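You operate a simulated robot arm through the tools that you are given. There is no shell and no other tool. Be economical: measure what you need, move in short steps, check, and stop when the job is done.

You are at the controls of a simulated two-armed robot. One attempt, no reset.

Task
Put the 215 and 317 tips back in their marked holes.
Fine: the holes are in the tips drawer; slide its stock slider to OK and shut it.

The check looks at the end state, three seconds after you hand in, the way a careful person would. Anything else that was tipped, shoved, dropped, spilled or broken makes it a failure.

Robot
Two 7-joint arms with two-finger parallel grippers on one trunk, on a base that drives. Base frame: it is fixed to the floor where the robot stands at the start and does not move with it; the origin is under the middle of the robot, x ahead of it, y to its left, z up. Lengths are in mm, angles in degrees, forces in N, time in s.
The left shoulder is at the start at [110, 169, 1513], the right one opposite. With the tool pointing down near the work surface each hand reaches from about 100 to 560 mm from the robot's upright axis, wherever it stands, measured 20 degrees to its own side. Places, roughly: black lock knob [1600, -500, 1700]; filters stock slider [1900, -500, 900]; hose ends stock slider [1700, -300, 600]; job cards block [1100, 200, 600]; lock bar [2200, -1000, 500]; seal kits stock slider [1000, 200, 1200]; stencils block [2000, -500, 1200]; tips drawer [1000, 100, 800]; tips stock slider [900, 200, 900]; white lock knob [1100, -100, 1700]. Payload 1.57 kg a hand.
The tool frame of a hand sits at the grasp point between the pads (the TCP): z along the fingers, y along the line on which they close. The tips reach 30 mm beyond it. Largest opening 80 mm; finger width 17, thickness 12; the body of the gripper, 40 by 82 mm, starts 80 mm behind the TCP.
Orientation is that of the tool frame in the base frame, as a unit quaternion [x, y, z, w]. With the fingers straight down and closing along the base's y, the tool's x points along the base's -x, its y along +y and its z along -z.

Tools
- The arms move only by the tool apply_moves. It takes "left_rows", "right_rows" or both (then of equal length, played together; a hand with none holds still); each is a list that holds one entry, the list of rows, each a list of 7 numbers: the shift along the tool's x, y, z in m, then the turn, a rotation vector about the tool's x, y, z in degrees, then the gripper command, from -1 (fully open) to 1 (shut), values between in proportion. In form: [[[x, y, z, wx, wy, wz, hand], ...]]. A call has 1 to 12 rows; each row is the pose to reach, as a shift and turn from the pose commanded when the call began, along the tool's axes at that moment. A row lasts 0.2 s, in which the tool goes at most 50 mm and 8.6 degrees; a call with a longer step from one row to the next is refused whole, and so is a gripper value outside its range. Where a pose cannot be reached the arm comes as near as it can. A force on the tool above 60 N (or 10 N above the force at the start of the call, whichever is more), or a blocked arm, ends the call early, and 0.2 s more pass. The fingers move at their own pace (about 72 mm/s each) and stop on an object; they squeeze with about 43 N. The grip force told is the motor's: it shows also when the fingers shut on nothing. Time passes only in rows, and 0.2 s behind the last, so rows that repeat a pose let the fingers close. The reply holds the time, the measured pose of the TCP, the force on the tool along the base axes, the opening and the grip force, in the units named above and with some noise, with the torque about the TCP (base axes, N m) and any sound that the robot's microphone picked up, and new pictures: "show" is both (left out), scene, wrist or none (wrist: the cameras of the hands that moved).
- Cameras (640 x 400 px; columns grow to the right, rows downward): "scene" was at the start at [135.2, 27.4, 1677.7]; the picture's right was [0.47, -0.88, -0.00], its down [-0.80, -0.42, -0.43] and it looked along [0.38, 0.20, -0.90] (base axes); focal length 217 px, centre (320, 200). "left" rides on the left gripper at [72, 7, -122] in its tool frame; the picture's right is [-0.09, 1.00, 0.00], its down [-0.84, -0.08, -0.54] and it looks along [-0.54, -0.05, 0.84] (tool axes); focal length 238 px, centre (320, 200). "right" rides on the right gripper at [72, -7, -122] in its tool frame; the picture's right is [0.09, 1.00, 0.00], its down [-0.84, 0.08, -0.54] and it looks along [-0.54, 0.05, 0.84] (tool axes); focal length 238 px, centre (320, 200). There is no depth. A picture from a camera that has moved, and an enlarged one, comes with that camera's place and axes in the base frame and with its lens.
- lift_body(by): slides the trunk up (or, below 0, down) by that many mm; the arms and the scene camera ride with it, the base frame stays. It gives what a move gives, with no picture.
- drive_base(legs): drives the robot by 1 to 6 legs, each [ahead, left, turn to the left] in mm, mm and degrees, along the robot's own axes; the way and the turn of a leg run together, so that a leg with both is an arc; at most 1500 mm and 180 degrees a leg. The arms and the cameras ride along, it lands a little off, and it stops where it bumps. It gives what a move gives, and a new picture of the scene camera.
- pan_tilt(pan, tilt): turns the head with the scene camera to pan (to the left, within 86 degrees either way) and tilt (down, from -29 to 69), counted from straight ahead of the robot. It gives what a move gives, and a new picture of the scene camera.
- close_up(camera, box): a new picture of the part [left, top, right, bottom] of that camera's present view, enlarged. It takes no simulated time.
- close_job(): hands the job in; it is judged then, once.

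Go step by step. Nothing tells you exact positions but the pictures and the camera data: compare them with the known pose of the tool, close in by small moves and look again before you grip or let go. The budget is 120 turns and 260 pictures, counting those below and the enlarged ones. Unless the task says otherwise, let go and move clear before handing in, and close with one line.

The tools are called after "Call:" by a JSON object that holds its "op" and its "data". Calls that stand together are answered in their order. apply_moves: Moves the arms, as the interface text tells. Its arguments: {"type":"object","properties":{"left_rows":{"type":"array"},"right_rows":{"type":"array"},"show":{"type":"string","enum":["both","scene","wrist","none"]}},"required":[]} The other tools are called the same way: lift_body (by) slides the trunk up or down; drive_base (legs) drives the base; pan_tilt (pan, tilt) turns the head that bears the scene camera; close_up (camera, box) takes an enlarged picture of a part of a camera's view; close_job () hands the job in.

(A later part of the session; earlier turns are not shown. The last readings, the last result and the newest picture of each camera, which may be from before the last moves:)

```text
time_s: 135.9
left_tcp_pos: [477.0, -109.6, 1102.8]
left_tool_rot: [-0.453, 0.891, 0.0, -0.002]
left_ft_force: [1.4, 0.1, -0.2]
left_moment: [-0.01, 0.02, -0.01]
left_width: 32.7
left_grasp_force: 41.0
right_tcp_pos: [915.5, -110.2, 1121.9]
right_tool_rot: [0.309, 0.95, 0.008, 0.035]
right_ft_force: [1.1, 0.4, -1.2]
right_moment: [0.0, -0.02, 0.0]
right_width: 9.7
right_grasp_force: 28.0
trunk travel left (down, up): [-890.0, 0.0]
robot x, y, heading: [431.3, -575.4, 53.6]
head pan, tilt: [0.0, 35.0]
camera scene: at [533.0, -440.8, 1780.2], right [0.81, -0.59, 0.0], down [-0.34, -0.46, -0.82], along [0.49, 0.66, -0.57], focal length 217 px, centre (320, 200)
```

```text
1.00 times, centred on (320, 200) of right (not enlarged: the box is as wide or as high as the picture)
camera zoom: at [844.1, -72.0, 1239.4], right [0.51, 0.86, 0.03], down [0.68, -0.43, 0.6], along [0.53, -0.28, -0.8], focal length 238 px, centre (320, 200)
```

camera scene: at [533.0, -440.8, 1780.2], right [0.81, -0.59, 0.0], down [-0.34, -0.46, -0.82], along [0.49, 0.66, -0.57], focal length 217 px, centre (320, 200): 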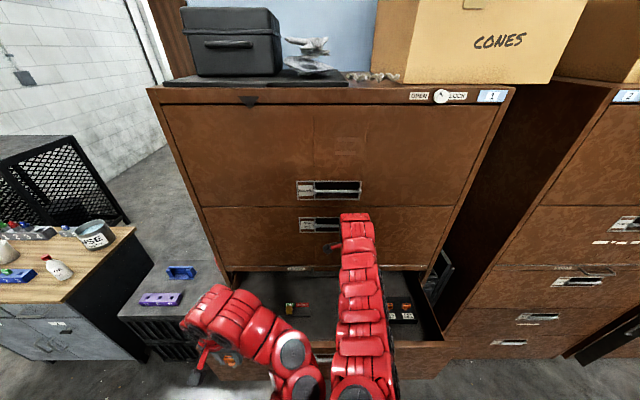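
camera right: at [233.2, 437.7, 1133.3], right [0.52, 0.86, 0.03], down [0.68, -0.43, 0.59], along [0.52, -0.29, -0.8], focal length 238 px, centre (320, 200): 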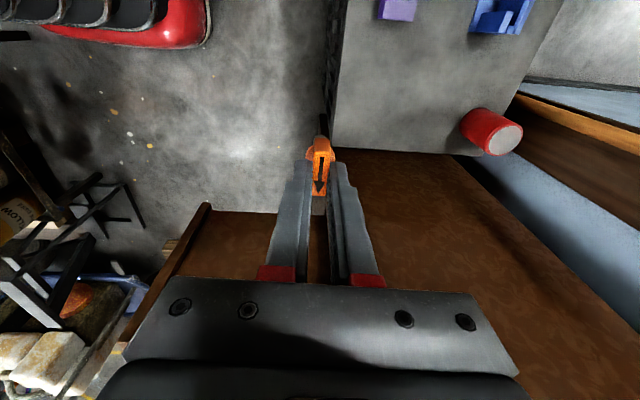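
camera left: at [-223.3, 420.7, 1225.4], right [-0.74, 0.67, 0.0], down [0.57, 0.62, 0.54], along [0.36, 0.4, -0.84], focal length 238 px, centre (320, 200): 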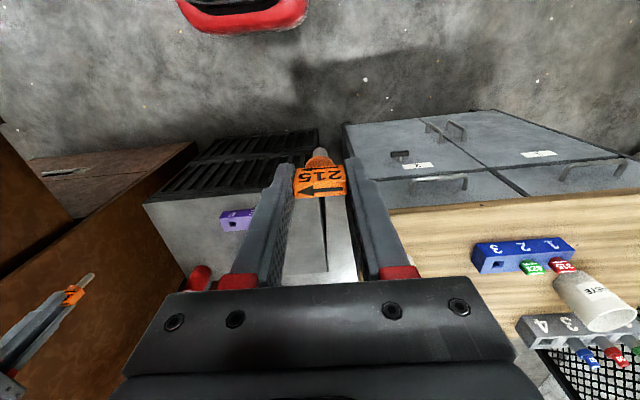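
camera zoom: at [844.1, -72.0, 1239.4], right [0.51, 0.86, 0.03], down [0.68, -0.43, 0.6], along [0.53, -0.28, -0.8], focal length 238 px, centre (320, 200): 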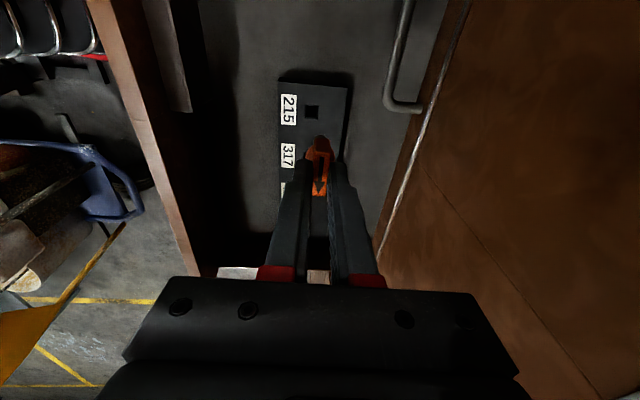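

Well aligned: hole 215 at r≈823, f≈456; hole 317 at r≈900, f≈460. I lower a bit, pull the hand toward me, then shift the base right and forward.

Call:
{"op": "apply_moves", "data": {"right_rows": [[[0, 0, 0.03, 0, 0, 0, 1], [0, -0.01, 0.06, 0, 0, 0, 1], [0, -0.03, 0.065, 0, 0, 0, 1], [0, -0.05, 0.065, 0, 0, 0, 1]]], "show": "none"}}

Call:
{"op": "drive_base", "data": {"legs": [[50, -95, 0]]}}

Call:
{"op": "close_up", "data": {"camera": "right", "box": [0, 0, 640, 400]}}

```text
time_s: 136.9
left_tcp_pos: [478.3, -111.3, 1104.5]
left_tool_rot: [-0.453, 0.892, 0.002, -0.002]
left_ft_force: [-0.3, -0.3, 0.3]
left_moment: [0.0, -0.01, 0.04]
left_width: 32.7
left_grasp_force: 40.5
right_tcp_pos: [890.8, -152.3, 1054.8]
right_tool_rot: [0.309, 0.951, 0.007, 0.034]
right_ft_force: [0.6, -0.2, 0.1]
right_moment: [0.02, 0.02, -0.01]
right_width: 9.9
right_grasp_force: 27.7
trunk travel left (down, up): [-890.0, 0.0]
robot x, y, heading: [433.9, -578.5, 53.7]
head pan, tilt: [0.0, 35.0]
```

```text
time_s: 138.1
left_tcp_pos: [582.5, -125.1, 1103.5]
left_tool_rot: [-0.452, 0.892, 0.0, -0.001]
left_ft_force: [0.6, -0.2, -0.4]
left_moment: [-0.02, -0.02, 0.0]
left_width: 32.5
left_grasp_force: 40.6
right_tcp_pos: [995.4, -166.9, 1054.9]
right_tool_rot: [0.308, 0.951, 0.008, 0.035]
right_ft_force: [0.6, 0.4, 0.2]
right_moment: [0.0, 0.02, 0.02]
right_width: 9.6
right_grasp_force: 28.0
trunk travel left (down, up): [-890.0, 0.0]
robot x, y, heading: [542.4, -590.8, 53.5]
head pan, tilt: [0.0, 35.0]
camera scene: at [640.3, -457.2, 1780.3], right [0.81, -0.59, 0.0], down [-0.34, -0.46, -0.82], along [0.49, 0.66, -0.57], focal length 217 px, centre (320, 200)
```

scene: 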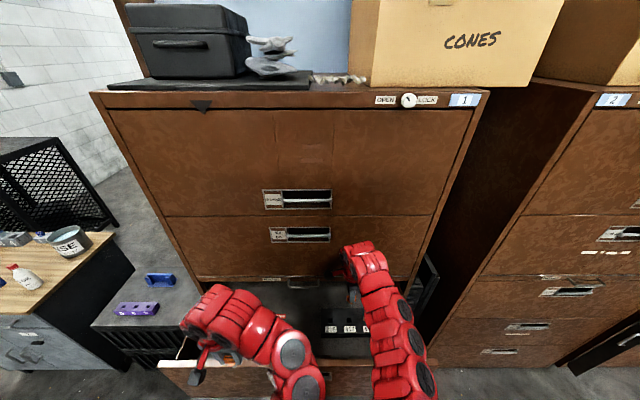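

```text
1.00 times, centred on (320, 200) of right (not enlarged: the box is as wide or as high as the picture)
camera zoom: at [924.4, -129.9, 1173.0], right [0.51, 0.86, 0.03], down [0.68, -0.42, 0.6], along [0.53, -0.28, -0.8], focal length 238 px, centre (320, 200)
```

zoom: 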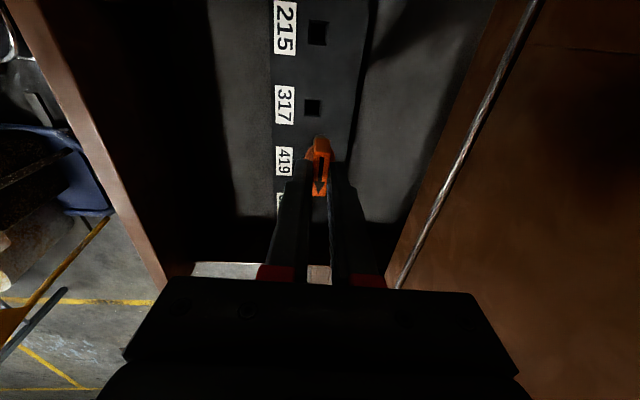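

The held 317 is almost over its hole (hole r≈898, f≈455). I go down 60 mm, compensating the small lean, and look again.

Call:
{"op": "apply_moves", "data": {"right_rows": [[[0.001, -0.004, 0.02, 0, 0, 0, 1], [0.002, -0.005, 0.04, 0, 0, 0, 1], [0.003, -0.006, 0.06, 0, 0, 0, 1], [0.003, -0.006, 0.06, 0, 0, 0, 1]]], "show": "wrist"}}

Call:
{"op": "close_up", "data": {"camera": "right", "box": [224, 80, 416, 200]}}

```text
time_s: 139.1
left_tcp_pos: [583.6, -126.6, 1102.7]
left_tool_rot: [-0.452, 0.892, 0.0, -0.002]
left_ft_force: [-0.7, 0.3, 0.0]
left_moment: [-0.01, -0.02, -0.05]
left_width: 32.7
left_grasp_force: 40.7
right_tcp_pos: [993.1, -169.7, 992.9]
right_tool_rot: [0.309, 0.951, 0.008, 0.035]
right_ft_force: [0.6, -0.5, 0.4]
right_moment: [0.0, -0.03, -0.02]
right_width: 9.8
right_grasp_force: 28.2
trunk travel left (down, up): [-890.0, 0.0]
robot x, y, heading: [541.8, -593.9, 53.7]
head pan, tilt: [0.0, 35.0]
camera right: at [922.5, -132.9, 1111.2], right [0.51, 0.86, 0.03], down [0.68, -0.42, 0.59], along [0.53, -0.28, -0.8], focal length 238 px, centre (320, 200)
```

right: 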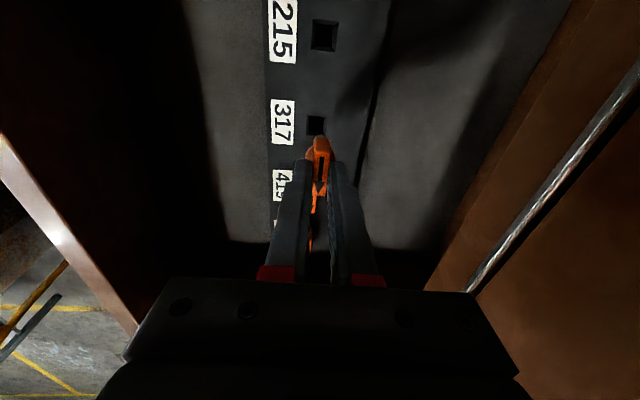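

```text
3.33 times, centred on (320, 140) of right
camera zoom: at [922.5, -132.9, 1111.2], right [0.51, 0.86, 0.03], down [0.68, -0.42, 0.59], along [0.53, -0.28, -0.8], focal length 794 px, centre (320, 400)
```

zoom: 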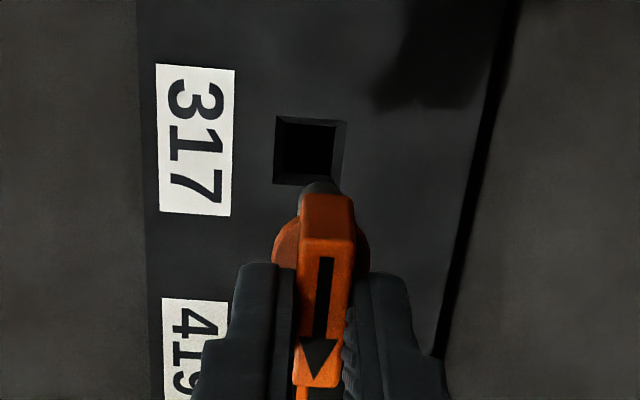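

Two views agree: hole 317 at r 897.6, f 454.4, z 892. I nudge ~1 mm and go down 20 more before inserting.

Call:
{"op": "apply_moves", "data": {"right_rows": [[[0.001, -0.001, 0.01, 0, 0, 0, 1], [0.002, -0.0015, 0.02, 0, 0, 0, 1], [0.002, -0.0015, 0.02, 0, 0, 0, 1]]], "show": "none"}}

Call:
{"op": "close_up", "data": {"camera": "right", "box": [256, 90, 384, 170]}}

Call:
{"op": "close_up", "data": {"camera": "scene", "box": [310, 300, 390, 350]}}

```text
time_s: 139.9
left_tcp_pos: [584.0, -125.3, 1102.3]
left_tool_rot: [-0.452, 0.892, 0.001, -0.002]
left_ft_force: [-0.8, -0.5, -0.2]
left_moment: [0.02, -0.02, 0.0]
left_width: 33.0
left_grasp_force: 40.7
right_tcp_pos: [992.3, -170.6, 973.7]
right_tool_rot: [0.308, 0.951, 0.008, 0.035]
right_ft_force: [0.7, 0.1, 0.0]
right_moment: [0.0, -0.02, -0.03]
right_width: 9.9
right_grasp_force: 28.3
trunk travel left (down, up): [-890.0, 0.0]
robot x, y, heading: [544.2, -587.9, 53.9]
head pan, tilt: [0.0, 35.0]
```

```text
5.00 times, centred on (320, 130) of right
camera zoom: at [921.6, -133.5, 1091.2], right [0.51, 0.86, 0.03], down [0.68, -0.42, 0.59], along [0.52, -0.28, -0.8], focal length 1192 px, centre (320, 550)
```

zoom: 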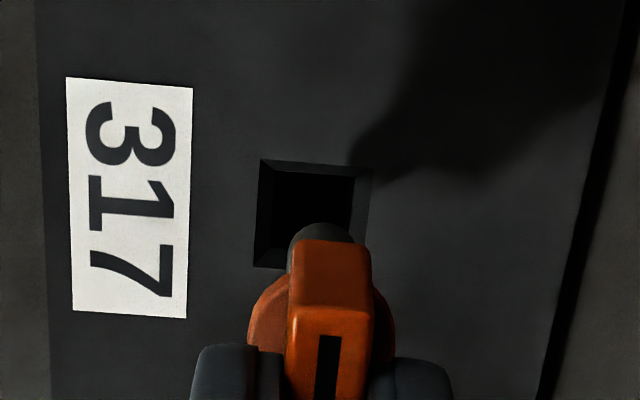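

```text
8.00 times, centred on (350, 325) of scene
camera zoom: at [641.8, -457.5, 1780.2], right [0.81, -0.59, 0.0], down [-0.34, -0.46, -0.82], along [0.49, 0.66, -0.57], focal length 1734 px, centre (80, -800)
```

zoom: 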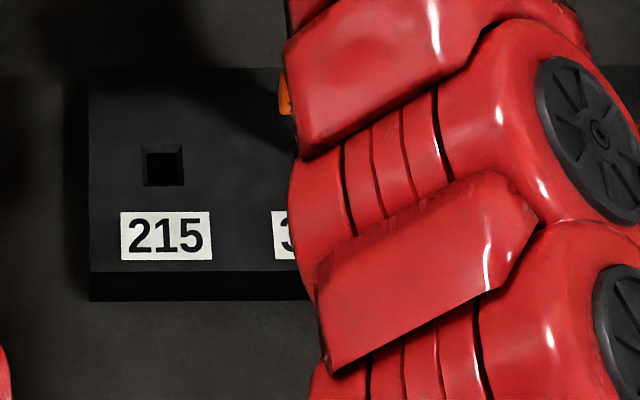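

The shank (~10 mm) is well within the chamfered hole (~16–23 mm). I shift 1 mm back and lower in small steps, watching the force.

Call:
{"op": "apply_moves", "data": {"right_rows": [[[0.0003, -0.0013, 0.004, 0, 0, 0, 1], [0.0006, -0.0015, 0.008, 0, 0, 0, 1], [0.0008, -0.0017, 0.012, 0, 0, 0, 1]]], "show": "none"}}

Call:
{"op": "close_up", "data": {"camera": "right", "box": [256, 90, 384, 170]}}

```text
time_s: 140.7
left_tcp_pos: [584.8, -125.8, 1103.6]
left_tool_rot: [-0.452, 0.892, 0.001, -0.002]
left_ft_force: [-0.2, 0.0, -0.5]
left_moment: [0.01, 0.03, 0.01]
left_width: 32.7
left_grasp_force: 41.0
right_tcp_pos: [993.3, -170.1, 961.8]
right_tool_rot: [0.308, 0.951, 0.008, 0.035]
right_ft_force: [0.4, -0.1, -0.5]
right_moment: [0.01, 0.01, 0.0]
right_width: 9.9
right_grasp_force: 28.7
trunk travel left (down, up): [-890.0, 0.0]
robot x, y, heading: [539.4, -591.5, 53.6]
head pan, tilt: [0.0, 35.0]
```

```text
5.00 times, centred on (320, 130) of right
camera zoom: at [922.0, -133.9, 1079.4], right [0.51, 0.86, 0.03], down [0.68, -0.42, 0.59], along [0.52, -0.28, -0.8], focal length 1192 px, centre (320, 550)
```

zoom: 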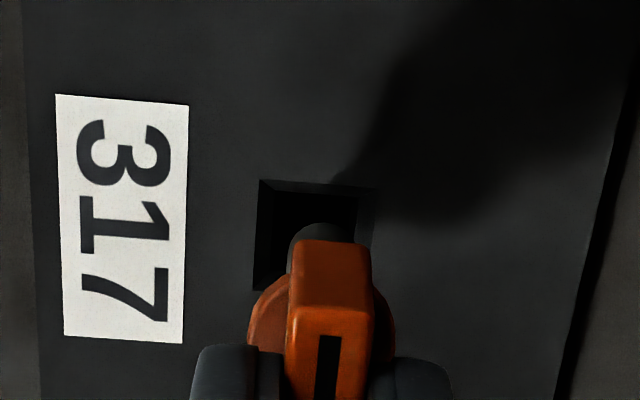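

Still free of contact and centred. I nudge 1 mm back and continue down.

Call:
{"op": "apply_moves", "data": {"right_rows": [[[0.0003, -0.0013, 0.004, 0, 0, 0, 1], [0.0006, -0.0015, 0.008, 0, 0, 0, 1], [0.0008, -0.0017, 0.012, 0, 0, 0, 1]]], "show": "none"}}

Call:
{"op": "close_up", "data": {"camera": "right", "box": [256, 90, 384, 170]}}

```text
time_s: 141.5
left_tcp_pos: [584.0, -126.0, 1102.9]
left_tool_rot: [-0.453, 0.892, 0.0, -0.002]
left_ft_force: [1.0, 0.2, -0.6]
left_moment: [0.01, -0.01, -0.05]
left_width: 32.6
left_grasp_force: 40.8
right_tcp_pos: [992.7, -171.4, 950.1]
right_tool_rot: [0.309, 0.95, 0.008, 0.036]
right_ft_force: [0.8, 0.4, 0.0]
right_moment: [-0.03, 0.0, -0.02]
right_width: 9.8
right_grasp_force: 28.0
trunk travel left (down, up): [-890.0, 0.0]
robot x, y, heading: [539.7, -594.7, 53.6]
head pan, tilt: [0.0, 35.0]
```

```text
5.00 times, centred on (320, 130) of right
camera zoom: at [921.4, -135.2, 1067.8], right [0.51, 0.86, 0.03], down [0.68, -0.42, 0.6], along [0.53, -0.28, -0.8], focal length 1192 px, centre (320, 550)
```

zoom: 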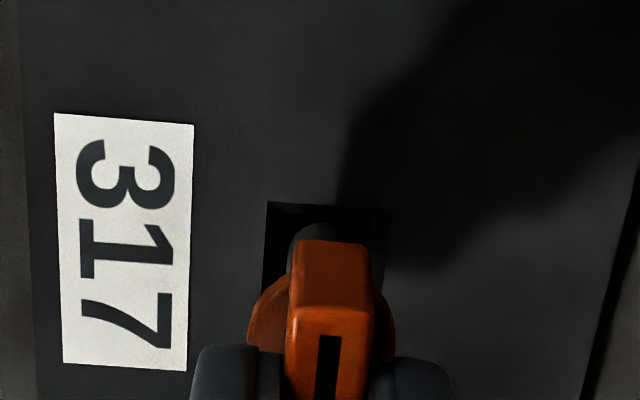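

The shank is entering the hole with no force. I continue to the seat.

Call:
{"op": "apply_moves", "data": {"right_rows": [[[0.0002, 0.0, 0.004, 0, 0, 0, 1], [0.0004, 0, 0.008, 0, 0, 0, 1], [0.0006, 0, 0.011, 0, 0, 0, 1]]], "show": "none"}}

Call:
{"op": "close_up", "data": {"camera": "right", "box": [256, 90, 384, 170]}}

```text
time_s: 142.3
left_tcp_pos: [584.7, -126.0, 1103.6]
left_tool_rot: [-0.452, 0.892, 0.001, -0.002]
left_ft_force: [0.2, 0.2, -1.0]
left_moment: [0.03, -0.02, -0.03]
left_width: 32.5
left_grasp_force: 40.9
right_tcp_pos: [992.4, -173.0, 939.2]
right_tool_rot: [0.308, 0.951, 0.008, 0.035]
right_ft_force: [2.8, -1.5, 0.4]
right_moment: [-0.11, -0.28, -0.02]
right_width: 9.6
right_grasp_force: 27.7
trunk travel left (down, up): [-890.0, 0.0]
robot x, y, heading: [542.4, -595.1, 53.7]
head pan, tilt: [0.0, 35.0]
```

```text
5.00 times, centred on (320, 130) of right
camera zoom: at [921.5, -136.4, 1057.2], right [0.51, 0.86, 0.03], down [0.68, -0.43, 0.6], along [0.53, -0.28, -0.8], focal length 1192 px, centre (320, 550)
```

zoom: 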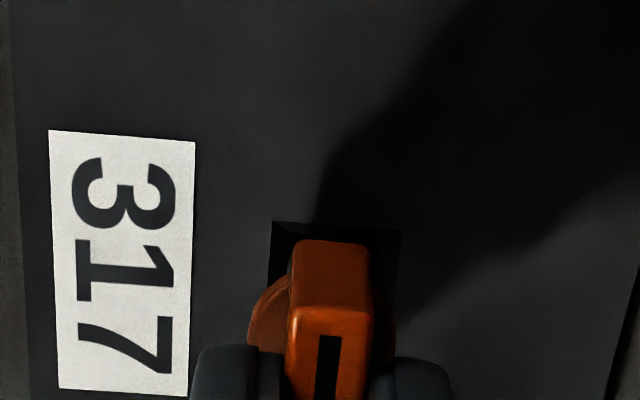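

Slight side contact (3 N); I ease 1 mm right and keep lowering.

Call:
{"op": "apply_moves", "data": {"right_rows": [[[-0.0008, 0.0005, 0.003, 0, 0, 0, 1], [-0.0008, 0.0005, 0.006, 0, 0, 0, 1], [-0.0006, 0.0004, 0.01, 0, 0, 0, 1]]], "show": "none"}}

Call:
{"op": "close_up", "data": {"camera": "right", "box": [256, 90, 384, 170]}}

```text
time_s: 143.1
left_tcp_pos: [584.3, -125.4, 1103.3]
left_tool_rot: [-0.453, 0.892, 0.002, -0.002]
left_ft_force: [-0.3, -0.3, -0.9]
left_moment: [0.02, 0.02, 0.01]
left_width: 32.4
left_grasp_force: 40.8
right_tcp_pos: [993.3, -171.7, 929.2]
right_tool_rot: [0.307, 0.951, 0.008, 0.034]
right_ft_force: [0.6, -1.6, -0.2]
right_moment: [-0.08, -0.03, -0.01]
right_width: 9.5
right_grasp_force: 27.7
trunk travel left (down, up): [-890.0, 0.0]
robot x, y, heading: [539.2, -590.0, 53.6]
head pan, tilt: [0.0, 35.0]
```

```text
5.00 times, centred on (320, 130) of right
camera zoom: at [922.6, -135.4, 1047.2], right [0.51, 0.86, 0.03], down [0.68, -0.42, 0.59], along [0.52, -0.28, -0.8], focal length 1192 px, centre (320, 550)
```

zoom: 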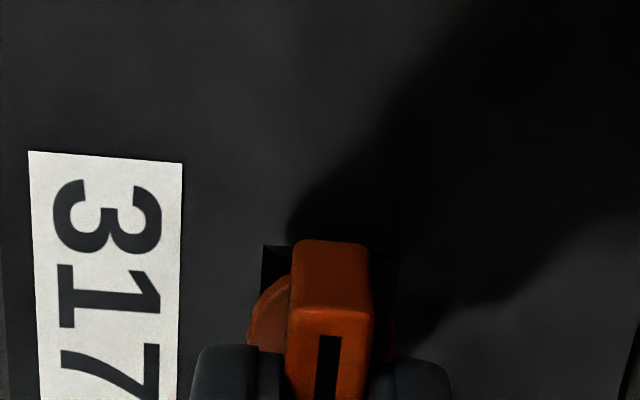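

Going well, nearly no force. About 12 mm remain by comparison with the seated look.

Call:
{"op": "apply_moves", "data": {"right_rows": [[[0.0, 0.0003, 0.004, 0, 0, 0, 1], [0.0003, 0.0003, 0.007, 0, 0, 0, 1], [0.0005, 0.0003, 0.01, 0, 0, 0, 1]]], "show": "none"}}

Call:
{"op": "close_up", "data": {"camera": "right", "box": [256, 90, 384, 170]}}

```text
time_s: 143.9
left_tcp_pos: [583.8, -126.3, 1103.3]
left_tool_rot: [-0.453, 0.892, 0.001, -0.002]
left_ft_force: [-0.1, 0.4, -0.9]
left_moment: [-0.01, -0.04, -0.01]
left_width: 32.4
left_grasp_force: 40.5
right_tcp_pos: [992.7, -170.3, 919.1]
right_tool_rot: [0.308, 0.951, 0.007, 0.035]
right_ft_force: [0.6, -1.2, 0.1]
right_moment: [-0.02, 0.0, 0.0]
right_width: 9.7
right_grasp_force: 27.6
trunk travel left (down, up): [-890.0, 0.0]
robot x, y, heading: [543.5, -590.8, 53.5]
head pan, tilt: [0.0, 35.0]
```

```text
5.00 times, centred on (320, 130) of right
camera zoom: at [922.6, -135.2, 1036.5], right [0.51, 0.86, 0.03], down [0.68, -0.42, 0.59], along [0.52, -0.28, -0.8], focal length 1192 px, centre (320, 550)
```

zoom: 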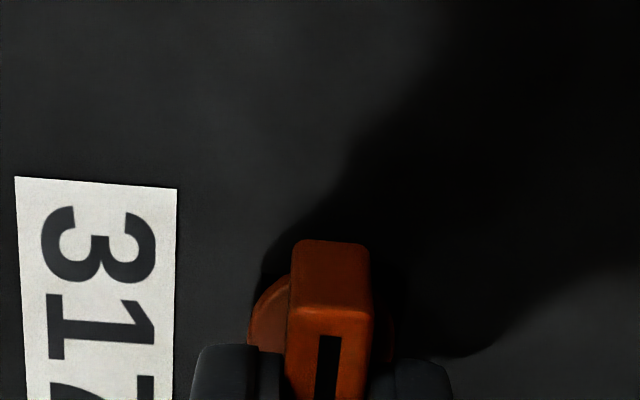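

Call:
{"op": "apply_moves", "data": {"right_rows": [[[0.0001, 0.0, 0.003, 0, 0, 0, 1], [0.0002, 0.0, 0.006, 0, 0, 0, 1], [0.0003, 0.0, 0.008, 0, 0, 0, 1]]], "show": "wrist"}}

Call:
{"op": "close_up", "data": {"camera": "right", "box": [256, 90, 384, 170]}}

```text
time_s: 144.7
left_tcp_pos: [581.7, -127.3, 1103.7]
left_tool_rot: [-0.452, 0.892, 0.001, -0.001]
left_ft_force: [-0.3, 1.5, -0.5]
left_moment: [0.0, -0.03, 0.01]
left_width: 32.7
left_grasp_force: 40.8
right_tcp_pos: [993.9, -172.0, 912.3]
right_tool_rot: [0.308, 0.951, 0.01, 0.035]
right_ft_force: [1.4, 2.6, 22.9]
right_moment: [-0.13, 0.07, -0.02]
right_width: 9.9
right_grasp_force: 28.1
trunk travel left (down, up): [-890.0, 0.0]
robot x, y, heading: [540.1, -595.6, 53.7]
head pan, tilt: [0.0, 35.0]
camera right: at [922.7, -135.5, 1031.2], right [0.51, 0.86, 0.03], down [0.68, -0.43, 0.6], along [0.53, -0.28, -0.8], focal length 238 px, centre (320, 200)
```

right: 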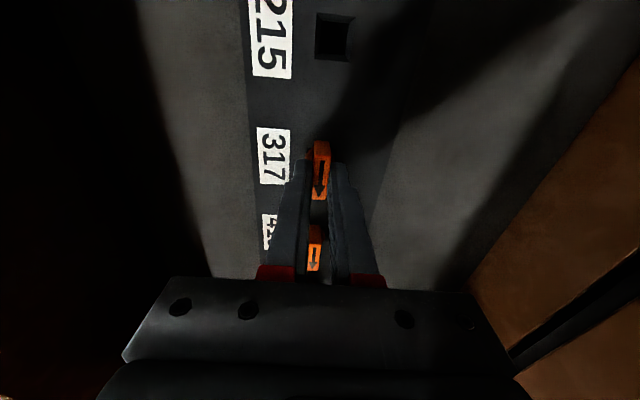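

```text
5.00 times, centred on (320, 130) of right
camera zoom: at [922.7, -135.5, 1031.2], right [0.51, 0.86, 0.03], down [0.68, -0.43, 0.6], along [0.53, -0.28, -0.8], focal length 1192 px, centre (320, 550)
```

zoom: 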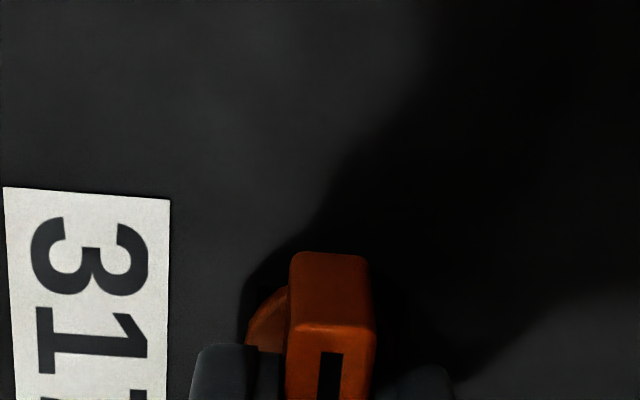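

Seated: 23 N upward push and the flag shifted slightly in the grip. I release and rise.

Call:
{"op": "apply_moves", "data": {"right_rows": [[[0, 0, -0.001, 0, 0, 0, 0.6], [0, 0, -0.001, 0, 0, 0, 0.4], [0, 0, -0.001, 0, 0, 0, 0.3], [0.001, -0.001, -0.02, 0, 0, 0, 0.3], [-0.002, 0.001, -0.05, 0, 0, 0, 0.3], [-0.004, 0.003, -0.09, 0, 0, 0, 0.3], [-0.006, 0.004, -0.12, 0, 0, 0, 0.3]]], "show": "wrist"}}

Call:
{"op": "close_up", "data": {"camera": "right", "box": [224, 60, 416, 180]}}

```text
time_s: 146.3
left_tcp_pos: [581.9, -126.1, 1101.8]
left_tool_rot: [-0.452, 0.892, 0.0, -0.002]
left_ft_force: [-0.2, -0.7, 0.4]
left_moment: [-0.02, 0.0, 0.04]
left_width: 32.6
left_grasp_force: 40.1
right_tcp_pos: [993.9, -174.3, 1031.5]
right_tool_rot: [0.308, 0.951, 0.007, 0.035]
right_ft_force: [-0.9, -0.1, 0.1]
right_moment: [0.0, -0.06, -0.03]
right_width: 27.7
right_grasp_force: 0.0
trunk travel left (down, up): [-890.0, 0.0]
robot x, y, heading: [538.0, -592.2, 53.6]
head pan, tilt: [0.0, 35.0]
camera right: at [922.1, -135.9, 1149.0], right [0.51, 0.86, 0.03], down [0.68, -0.42, 0.6], along [0.52, -0.28, -0.8], focal length 238 px, centre (320, 200)
```

right: 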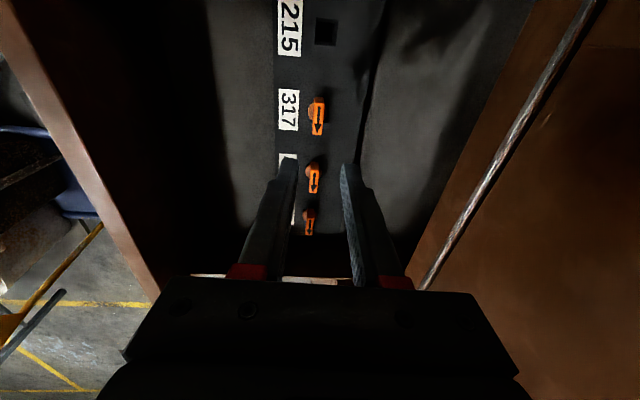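

```text
3.33 times, centred on (320, 120) of right
camera zoom: at [922.1, -135.9, 1149.0], right [0.51, 0.86, 0.03], down [0.68, -0.42, 0.6], along [0.52, -0.28, -0.8], focal length 794 px, centre (320, 467)
```

zoom: 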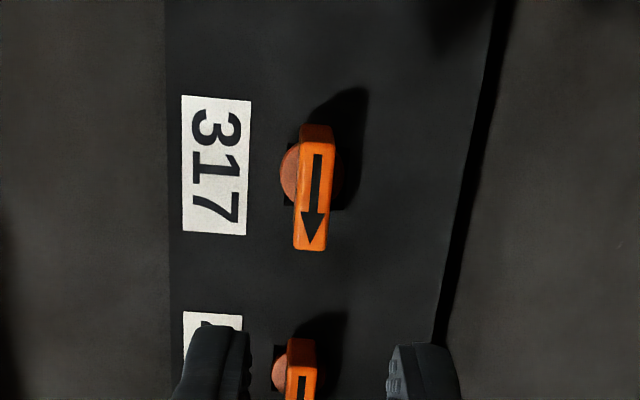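

317 sits exactly like its neighbours. Next 215 with the left hand: I move the right hand up and aside, and shift the base right by 85.

Call:
{"op": "apply_moves", "data": {"right_rows": [[[0, 0, -0.03, 0, 0, 0, 0.9], [-0.02, 0, -0.06, 0, 0, 0, 0.9], [-0.05, 0, -0.075, 0, 0, 0, 0.9], [-0.09, 0, -0.075, 0, 0, 0, 0.9], [-0.11, 0, -0.075, 0, 0, 0, 0.9]]], "show": "none"}}

Call:
{"op": "drive_base", "data": {"legs": [[0, -85, 0]]}}

```text
time_s: 147.5
left_tcp_pos: [582.4, -125.1, 1103.6]
left_tool_rot: [-0.453, 0.892, 0.0, -0.002]
left_ft_force: [-0.1, 0.5, 0.7]
left_moment: [-0.04, 0.0, -0.01]
left_width: 32.9
left_grasp_force: 40.4
right_tcp_pos: [1068.0, -211.3, 1100.8]
right_tool_rot: [0.308, 0.951, 0.008, 0.036]
right_ft_force: [-0.1, 0.0, -0.1]
right_moment: [-0.01, -0.02, -0.01]
right_width: 3.8
right_grasp_force: 0.1
right hand out of reach, approached as far as the arm can: row 2, 3, 4, 5
trunk travel left (down, up): [-890.0, 0.0]
robot x, y, heading: [538.6, -587.5, 53.6]
head pan, tilt: [0.0, 35.0]
```

```text
time_s: 148.6
left_tcp_pos: [652.2, -175.5, 1102.9]
left_tool_rot: [-0.454, 0.891, 0.0, -0.003]
left_ft_force: [-0.3, -0.2, -0.1]
left_moment: [-0.03, 0.0, -0.01]
left_width: 32.6
left_grasp_force: 40.9
right_tcp_pos: [1136.2, -260.2, 1101.7]
right_tool_rot: [0.308, 0.951, 0.008, 0.035]
right_ft_force: [0.1, -0.5, 0.1]
right_moment: [0.01, 0.02, -0.01]
right_width: 3.7
right_grasp_force: 0.1
trunk travel left (down, up): [-890.0, 0.0]
robot x, y, heading: [610.5, -644.1, 53.7]
head pan, tilt: [0.0, 35.0]
camera scene: at [708.5, -506.8, 1780.2], right [0.81, -0.59, 0.0], down [-0.34, -0.46, -0.82], along [0.49, 0.66, -0.57], focal length 217 px, centre (320, 200)
```

scene: 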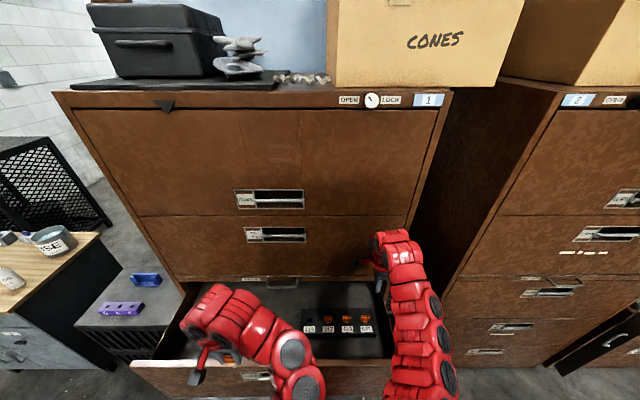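

Everything is clear. The left hand now swings forward and right over hole 215 at safe height.

Call:
{"op": "apply_moves", "data": {"left_rows": [[[-0.031, -0.028, 0, 0, 0, 0, 1], [-0.062, -0.057, 0, 0, 0, 0, 1], [-0.093, -0.086, 0, 0, 0, 0, 1], [-0.124, -0.115, 0, 0, 0, 0, 1], [-0.155, -0.145, 0, 0, 0, 0, 1], [-0.186, -0.175, 0, 0, 0, 0, 1]]], "show": "both"}}

```text
time_s: 150.0
left_tcp_pos: [911.4, -124.8, 1095.4]
left_tool_rot: [-0.453, 0.892, 0.002, -0.004]
left_ft_force: [1.1, -0.8, -0.7]
left_moment: [0.04, 0.03, -0.01]
left_width: 32.7
left_grasp_force: 40.6
left hand out of reach, approached as far as the arm can: row 1, 2, 3, 4, 5, 6
right_tcp_pos: [1139.4, -264.7, 1101.5]
right_tool_rot: [0.309, 0.95, 0.007, 0.034]
right_ft_force: [-1.1, -0.3, 0.4]
right_moment: [0.01, 0.04, 0.04]
right_width: 3.9
right_grasp_force: 0.1
trunk travel left (down, up): [-890.0, 0.0]
robot x, y, heading: [610.7, -642.1, 53.6]
head pan, tilt: [0.0, 35.0]
camera scene: at [714.0, -510.9, 1780.2], right [0.81, -0.59, 0.0], down [-0.34, -0.46, -0.82], along [0.48, 0.66, -0.57], focal length 217 px, centre (320, 200)
camera left: at [863.9, -179.0, 1217.1], right [-0.75, 0.66, 0.01], down [0.56, 0.63, 0.54], along [0.35, 0.41, -0.84], focal length 238 px, centre (320, 200)
```

scene: 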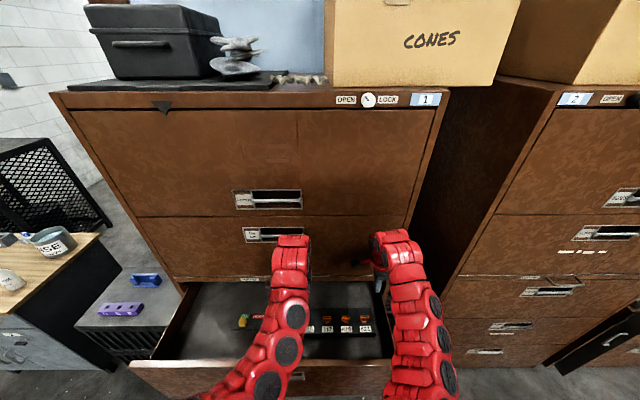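
left: 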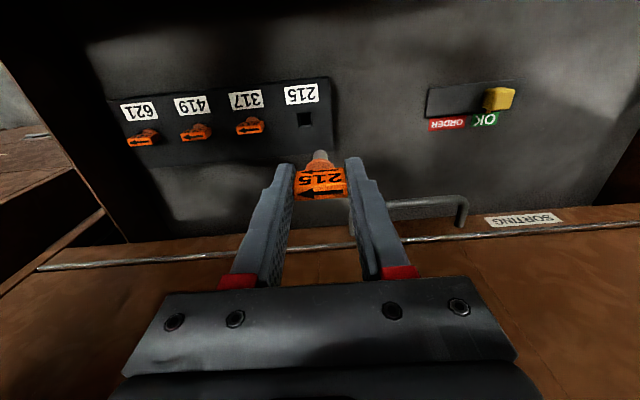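

The left tip is close to hole 215 (hole at r≈826, f≈450). I align and descend 60 mm, then measure again.

Call:
{"op": "apply_moves", "data": {"left_rows": [[[-0.005, -0.01, 0, 0, 0, 0, 1], [-0.009, -0.018, 0.02, 0, 0, 0, 1], [-0.009, -0.018, 0.05, 0, 0, 0, 1], [-0.009, -0.018, 0.08, 0, 0, 0, 1], [-0.009, -0.018, 0.1, 0, 0, 0, 1]]], "show": "wrist"}}

Call:
{"op": "close_up", "data": {"camera": "left", "box": [224, 80, 416, 200]}}

```text
time_s: 151.2
left_tcp_pos: [926.3, -130.1, 997.8]
left_tool_rot: [-0.452, 0.892, 0.0, -0.002]
left_ft_force: [-0.3, -0.6, -0.5]
left_moment: [-0.01, 0.0, 0.01]
left_width: 32.5
left_grasp_force: 40.6
right_tcp_pos: [1136.5, -262.0, 1102.5]
right_tool_rot: [0.309, 0.95, 0.007, 0.035]
right_ft_force: [-0.1, -0.6, 0.4]
right_moment: [-0.01, 0.01, -0.01]
right_width: 3.9
right_grasp_force: 0.0
trunk travel left (down, up): [-890.0, 0.0]
robot x, y, heading: [610.1, -644.9, 53.7]
head pan, tilt: [0.0, 35.0]
camera left: at [880.2, -185.4, 1119.2], right [-0.75, 0.66, 0.0], down [0.56, 0.63, 0.54], along [0.35, 0.41, -0.84], focal length 238 px, centre (320, 200)
```

left: 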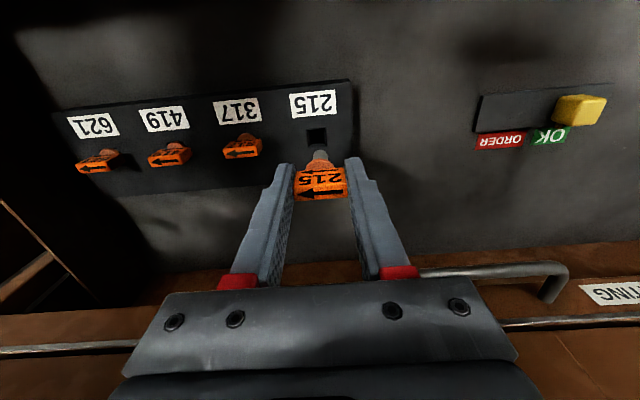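

```text
3.33 times, centred on (320, 140) of left
camera zoom: at [880.2, -185.4, 1119.2], right [-0.75, 0.66, 0.0], down [0.56, 0.63, 0.54], along [0.35, 0.41, -0.84], focal length 794 px, centre (320, 400)
```

zoom: 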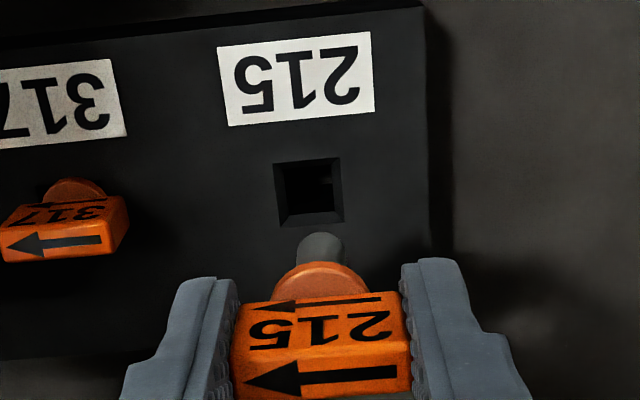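

I need about 8 mm forward and 4 mm right. I do that and descend another 25 mm.

Call:
{"op": "apply_moves", "data": {"left_rows": [[[-0.005, -0.003, 0, 0, 0, 0, 1], [-0.008, -0.004, 0.005, 0, 0, 0, 1], [-0.008, -0.004, 0.025, 0, 0, 0, 1], [-0.008, -0.004, 0.025, 0, 0, 0, 1]]], "show": "none"}}

Call:
{"op": "close_up", "data": {"camera": "left", "box": [224, 80, 416, 200]}}

```text
time_s: 152.2
left_tcp_pos: [935.4, -125.8, 973.6]
left_tool_rot: [-0.454, 0.891, 0.0, -0.003]
left_ft_force: [-0.3, -0.7, -0.2]
left_moment: [0.0, 0.0, 0.01]
left_width: 32.4
left_grasp_force: 41.4
right_tcp_pos: [1137.1, -261.7, 1101.4]
right_tool_rot: [0.307, 0.951, 0.007, 0.034]
right_ft_force: [0.2, 0.2, -0.7]
right_moment: [-0.01, -0.03, 0.02]
right_width: 4.0
right_grasp_force: 0.0
trunk travel left (down, up): [-890.0, 0.0]
robot x, y, heading: [608.3, -643.3, 53.7]
head pan, tilt: [0.0, 35.0]
```

```text
3.33 times, centred on (320, 140) of left
camera zoom: at [887.6, -181.4, 1095.0], right [-0.75, 0.66, 0.0], down [0.56, 0.63, 0.54], along [0.35, 0.41, -0.84], focal length 794 px, centre (320, 400)
```

zoom: 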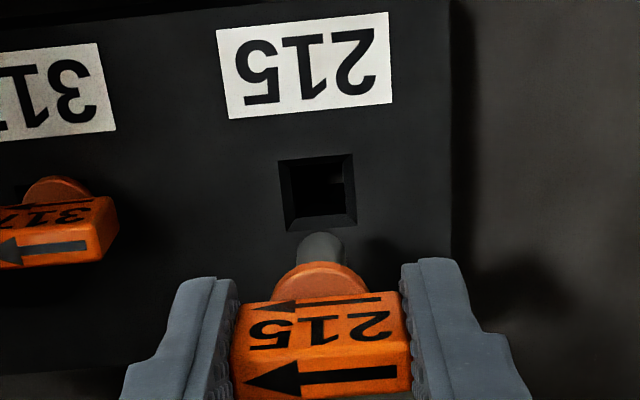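

Aligned within a millimetre or two. I lower 20 mm more.

Call:
{"op": "apply_moves", "data": {"left_rows": [[[-0.0005, -0.001, 0.007, 0, 0, 0, 1], [-0.0005, -0.001, 0.014, 0, 0, 0, 1], [-0.0005, -0.001, 0.02, 0, 0, 0, 1]]], "show": "none"}}

Call:
{"op": "close_up", "data": {"camera": "left", "box": [224, 80, 416, 200]}}

```text
time_s: 153.0
left_tcp_pos: [934.0, -125.8, 950.9]
left_tool_rot: [-0.453, 0.891, 0.001, -0.002]
left_ft_force: [0.3, 1.0, -0.2]
left_moment: [0.0, 0.01, -0.05]
left_width: 32.5
left_grasp_force: 40.9
right_tcp_pos: [1134.7, -261.4, 1101.0]
right_tool_rot: [0.308, 0.951, 0.007, 0.035]
right_ft_force: [-0.1, -0.2, 1.0]
right_moment: [0.01, -0.02, 0.0]
right_width: 4.1
right_grasp_force: 0.0
trunk travel left (down, up): [-890.0, 0.0]
robot x, y, heading: [611.6, -642.9, 53.6]
head pan, tilt: [0.0, 35.0]
```

```text
3.33 times, centred on (320, 140) of left
camera zoom: at [886.9, -180.6, 1074.1], right [-0.75, 0.66, 0.0], down [0.56, 0.63, 0.54], along [0.35, 0.41, -0.84], focal length 794 px, centre (320, 400)
```

zoom: 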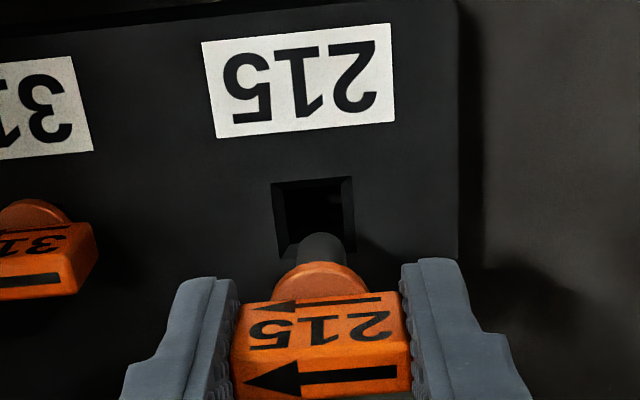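

Shank end still ~25 mm above the hole by geometry, converging on centre. I shift 2 mm right and lower 14.

Call:
{"op": "apply_moves", "data": {"left_rows": [[[0, -0.002, 0.005, 0, 0, 0, 1], [0, -0.002, 0.01, 0, 0, 0, 1], [0, -0.002, 0.014, 0, 0, 0, 1]]], "show": "none"}}

Call:
{"op": "close_up", "data": {"camera": "left", "box": [224, 80, 416, 200]}}

```text
time_s: 153.8
left_tcp_pos: [935.6, -126.6, 936.5]
left_tool_rot: [-0.454, 0.891, 0.002, -0.002]
left_ft_force: [0.5, 0.4, -0.3]
left_moment: [0.01, -0.01, 0.0]
left_width: 32.6
left_grasp_force: 40.6
right_tcp_pos: [1136.6, -261.5, 1101.1]
right_tool_rot: [0.309, 0.95, 0.007, 0.035]
right_ft_force: [-0.2, -0.4, -0.8]
right_moment: [0.01, -0.03, 0.0]
right_width: 4.1
right_grasp_force: 0.0
trunk travel left (down, up): [-890.0, 0.0]
robot x, y, heading: [611.1, -640.8, 53.4]
head pan, tilt: [0.0, 35.0]
```

```text
3.33 times, centred on (320, 140) of left
camera zoom: at [888.2, -181.4, 1059.4], right [-0.75, 0.66, 0.0], down [0.56, 0.63, 0.54], along [0.35, 0.41, -0.84], focal length 794 px, centre (320, 400)
```

zoom: 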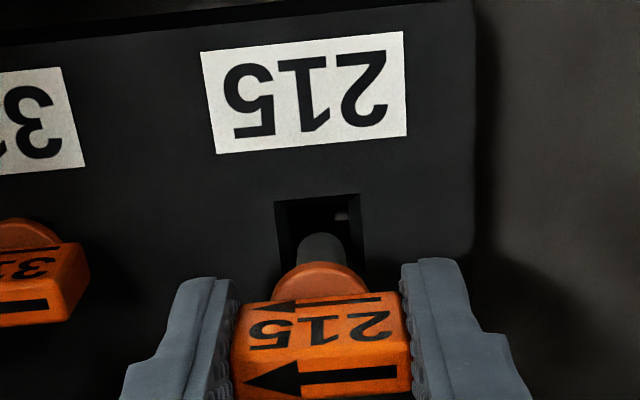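

Centred. I keep lowering.

Call:
{"op": "apply_moves", "data": {"left_rows": [[[0, 0, 0.005, 0, 0, 0, 1], [0, 0, 0.01, 0, 0, 0, 1], [0, 0, 0.014, 0, 0, 0, 1]]], "show": "none"}}

Call:
{"op": "close_up", "data": {"camera": "left", "box": [224, 80, 416, 200]}}

```text
time_s: 154.6
left_tcp_pos: [935.8, -128.4, 923.1]
left_tool_rot: [-0.453, 0.891, 0.0, -0.002]
left_ft_force: [-1.5, -2.4, 1.0]
left_moment: [-0.1, 0.08, 0.02]
left_width: 32.9
left_grasp_force: 40.8
right_tcp_pos: [1135.7, -263.5, 1101.1]
right_tool_rot: [0.309, 0.95, 0.007, 0.033]
right_ft_force: [0.1, 0.0, 0.5]
right_moment: [-0.01, 0.01, 0.01]
right_width: 4.0
right_grasp_force: 0.1
trunk travel left (down, up): [-890.0, 0.0]
robot x, y, heading: [608.5, -638.9, 53.4]
head pan, tilt: [0.0, 35.0]
```

```text
3.33 times, centred on (320, 140) of left
camera zoom: at [888.4, -182.7, 1045.4], right [-0.75, 0.66, 0.0], down [0.56, 0.63, 0.54], along [0.35, 0.41, -0.84], focal length 794 px, centre (320, 400)
```

zoom: 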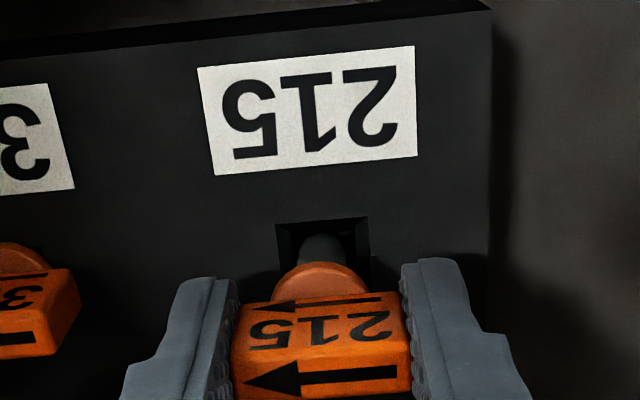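

Light side contact pushing toward me (3 N). I ease 1.5 mm back and go on.

Call:
{"op": "apply_moves", "data": {"left_rows": [[[0.0015, 0, 0.003, 0, 0, 0, 1], [0.0015, 0, 0.007, 0, 0, 0, 1], [0.0015, 0, 0.012, 0, 0, 0, 1]]], "show": "none"}}

Call:
{"op": "close_up", "data": {"camera": "left", "box": [224, 80, 416, 200]}}

```text
time_s: 155.4
left_tcp_pos: [935.4, -129.9, 912.2]
left_tool_rot: [-0.453, 0.891, 0.0, -0.003]
left_ft_force: [-2.9, 0.9, 0.1]
left_moment: [0.07, 0.09, 0.02]
left_width: 32.5
left_grasp_force: 40.5
right_tcp_pos: [1136.4, -261.6, 1100.7]
right_tool_rot: [0.309, 0.95, 0.007, 0.036]
right_ft_force: [-0.5, -0.2, -0.7]
right_moment: [0.03, -0.04, -0.01]
right_width: 3.9
right_grasp_force: 0.0
trunk travel left (down, up): [-890.0, 0.0]
robot x, y, heading: [612.4, -643.0, 53.7]
head pan, tilt: [0.0, 35.0]
```

```text
3.33 times, centred on (320, 140) of left
camera zoom: at [888.0, -184.2, 1033.7], right [-0.75, 0.66, 0.0], down [0.56, 0.63, 0.54], along [0.35, 0.41, -0.84], focal length 794 px, centre (320, 400)
```

zoom: 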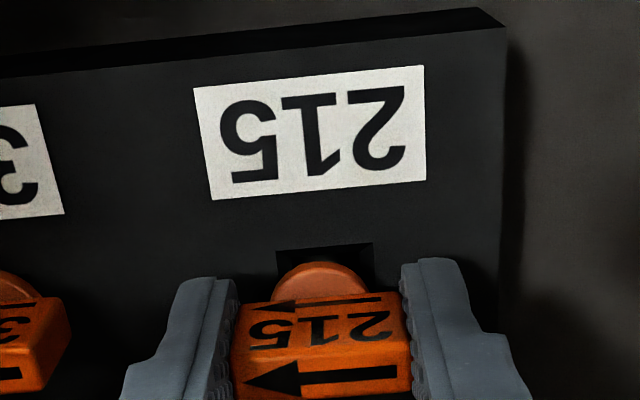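

Call:
{"op": "apply_moves", "data": {"left_rows": [[[0, 0.001, 0.004, 0, 0, 0, 1], [0, 0.001, 0.008, 0, 0, 0, 1], [0, 0.001, 0.012, 0, 0, 0, 1]]], "show": "none"}}

Call:
{"op": "close_up", "data": {"camera": "left", "box": [224, 80, 416, 200]}}

```text
time_s: 156.2
left_tcp_pos: [935.0, -130.0, 902.8]
left_tool_rot: [-0.453, 0.891, 0.002, 0.002]
left_ft_force: [-4.9, -3.5, 36.3]
left_moment: [-0.72, -0.29, -0.12]
left_width: 32.5
left_grasp_force: 41.3
right_tcp_pos: [1135.0, -265.0, 1102.9]
right_tool_rot: [0.309, 0.95, 0.009, 0.035]
right_ft_force: [0.6, 0.2, 0.1]
right_moment: [0.02, 0.01, 0.01]
right_width: 3.8
right_grasp_force: 0.1
trunk travel left (down, up): [-890.0, 0.0]
robot x, y, heading: [612.0, -642.2, 53.5]
head pan, tilt: [0.0, 35.0]
```

```text
3.33 times, centred on (320, 140) of left
camera zoom: at [886.6, -184.6, 1024.5], right [-0.75, 0.66, 0.0], down [0.56, 0.63, 0.55], along [0.36, 0.41, -0.84], focal length 794 px, centre (320, 400)
```

zoom: 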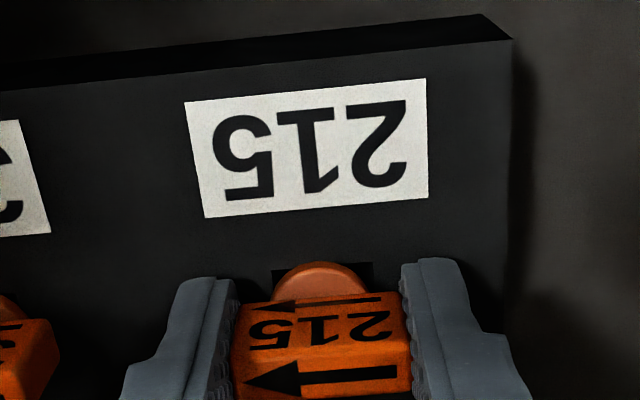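

Seated at 36 N. I release gently and rise.

Call:
{"op": "apply_moves", "data": {"left_rows": [[[0, 0, -0.002, 0, 0, 0, 0], [0, 0, -0.002, 0, 0, 0, -0.1], [0, 0, -0.002, 0, 0, 0, -0.1], [0, 0, -0.02, 0, 0, 0, -0.1], [0, 0, -0.05, 0, 0, 0, -0.1], [0, 0, -0.09, 0, 0, 0, -0.1], [0, 0, -0.13, 0, 0, 0, -0.1], [0, 0, -0.17, 0, 0, 0, -0.1]]], "show": "wrist"}}

Call:
{"op": "close_up", "data": {"camera": "left", "box": [120, 60, 360, 210]}}

```text
time_s: 158.0
left_tcp_pos: [935.0, -129.3, 1067.5]
left_tool_rot: [-0.452, 0.892, 0.001, -0.002]
left_ft_force: [0.0, 0.9, 0.1]
left_moment: [0.01, -0.04, -0.03]
left_width: 44.1
left_grasp_force: 0.0
right_tcp_pos: [1136.3, -264.2, 1102.6]
right_tool_rot: [0.309, 0.95, 0.008, 0.035]
right_ft_force: [0.1, -0.2, 0.4]
right_moment: [0.01, 0.03, -0.01]
right_width: 3.9
right_grasp_force: 0.1
trunk travel left (down, up): [-890.0, 0.0]
robot x, y, heading: [609.6, -645.2, 53.5]
head pan, tilt: [0.0, 35.0]
camera left: at [888.3, -182.9, 1189.3], right [-0.75, 0.66, 0.0], down [0.56, 0.63, 0.54], along [0.36, 0.4, -0.84], focal length 238 px, centre (320, 200)
```

left: 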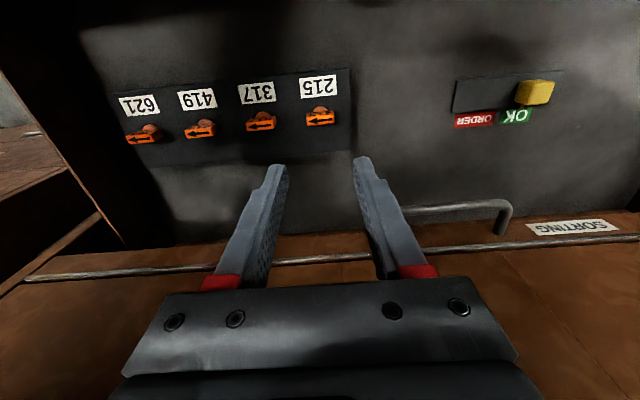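

```text
2.67 times, centred on (240, 135) of left
camera zoom: at [888.3, -182.9, 1189.3], right [-0.75, 0.66, 0.0], down [0.56, 0.63, 0.54], along [0.36, 0.4, -0.84], focal length 636 px, centre (533, 373)
```

zoom: 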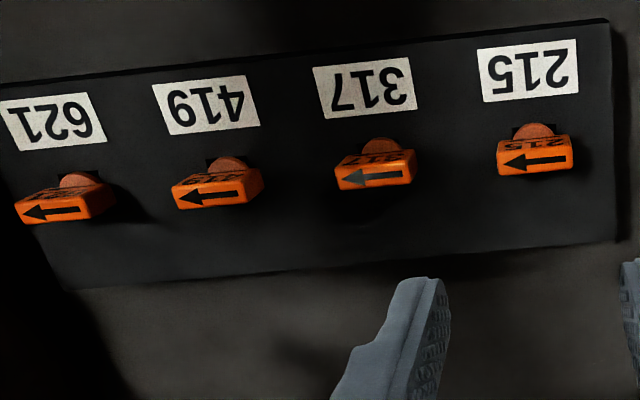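

All four tips are seated in their marked holes. Now I withdraw: the left hand goes up and back over the drawer's rim, and the right hand pulls in a little.

Call:
{"op": "apply_moves", "data": {"left_rows": [[[0, 0, -0.035, 0, 0, 0, 0.5], [0.02, 0.02, -0.04, 0, 0, 0, 0.9], [0.05, 0.05, -0.04, 0, 0, 0, 0.9], [0.08, 0.08, -0.04, 0, 0, 0, 0.9], [0.11, 0.11, -0.04, 0, 0, 0, 0.9], [0.14, 0.14, -0.04, 0, 0, 0, 0.9], [0.17, 0.165, -0.04, 0, 0, 0, 0.9], [0.2, 0.18, -0.04, 0, 0, 0, 0.9], [0.21, 0.18, -0.04, 0, 0, 0, 0.9]]], "show": "none"}}

Call:
{"op": "drive_base", "data": {"legs": [[-48, 130, 0]]}}

Call:
{"op": "close_up", "data": {"camera": "left", "box": [0, 0, 640, 400]}}

```text
time_s: 160.0
left_tcp_pos: [666.7, -182.1, 1108.0]
left_tool_rot: [-0.453, 0.892, 0.004, -0.004]
left_ft_force: [-0.1, -0.3, 0.1]
left_moment: [0.01, 0.03, 0.03]
left_width: 4.0
left_grasp_force: 0.1
left hand out of reach, approached as far as the arm can: row 2, 3, 4, 5, 6, 7, 9
right_tcp_pos: [1137.5, -263.1, 1101.7]
right_tool_rot: [0.308, 0.951, 0.007, 0.035]
right_ft_force: [-0.7, 0.0, 0.2]
right_moment: [-0.03, 0.01, 0.0]
right_width: 4.2
right_grasp_force: 0.1
trunk travel left (down, up): [-890.0, 0.0]
robot x, y, heading: [611.7, -640.3, 53.6]
head pan, tilt: [0.0, 35.0]
```

```text
time_s: 161.3
left_tcp_pos: [536.4, -143.0, 1107.7]
left_tool_rot: [-0.453, 0.892, 0.004, -0.004]
left_ft_force: [-0.1, 0.2, -0.1]
left_moment: [0.01, -0.01, -0.03]
left_width: 3.7
left_grasp_force: 0.0
right_tcp_pos: [1006.6, -223.8, 1100.2]
right_tool_rot: [0.309, 0.95, 0.007, 0.034]
right_ft_force: [0.0, 0.1, 0.2]
right_moment: [-0.01, 0.0, 0.0]
right_width: 4.1
right_grasp_force: 0.0
trunk travel left (down, up): [-890.0, 0.0]
robot x, y, heading: [478.7, -601.1, 53.5]
head pan, tilt: [0.0, 35.0]
camera scene: at [581.2, -469.3, 1780.1], right [0.8, -0.59, 0.0], down [-0.34, -0.46, -0.82], along [0.49, 0.66, -0.57], focal length 217 px, centre (320, 200)
```

scene: 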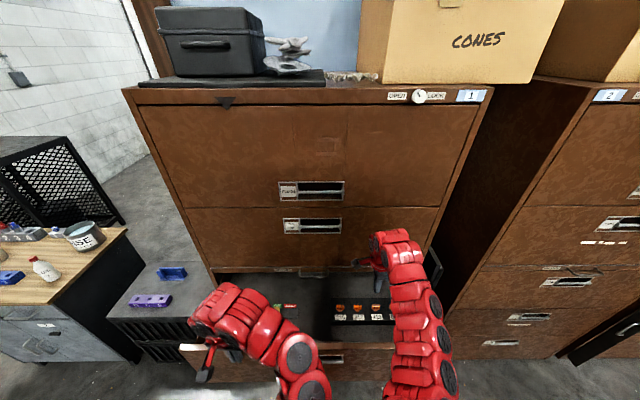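

```text
1.00 times, centred on (320, 200) of left (not enlarged: the box is as wide or as high as the picture)
camera zoom: at [490.6, -198.1, 1229.7], right [-0.75, 0.66, 0.01], down [0.56, 0.63, 0.54], along [0.35, 0.41, -0.84], focal length 238 px, centre (320, 200)
```

zoom: 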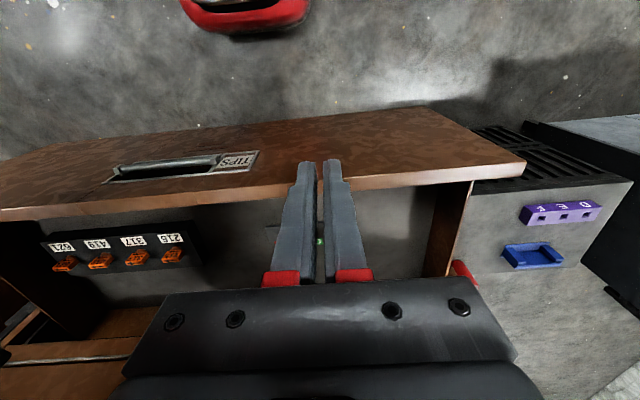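

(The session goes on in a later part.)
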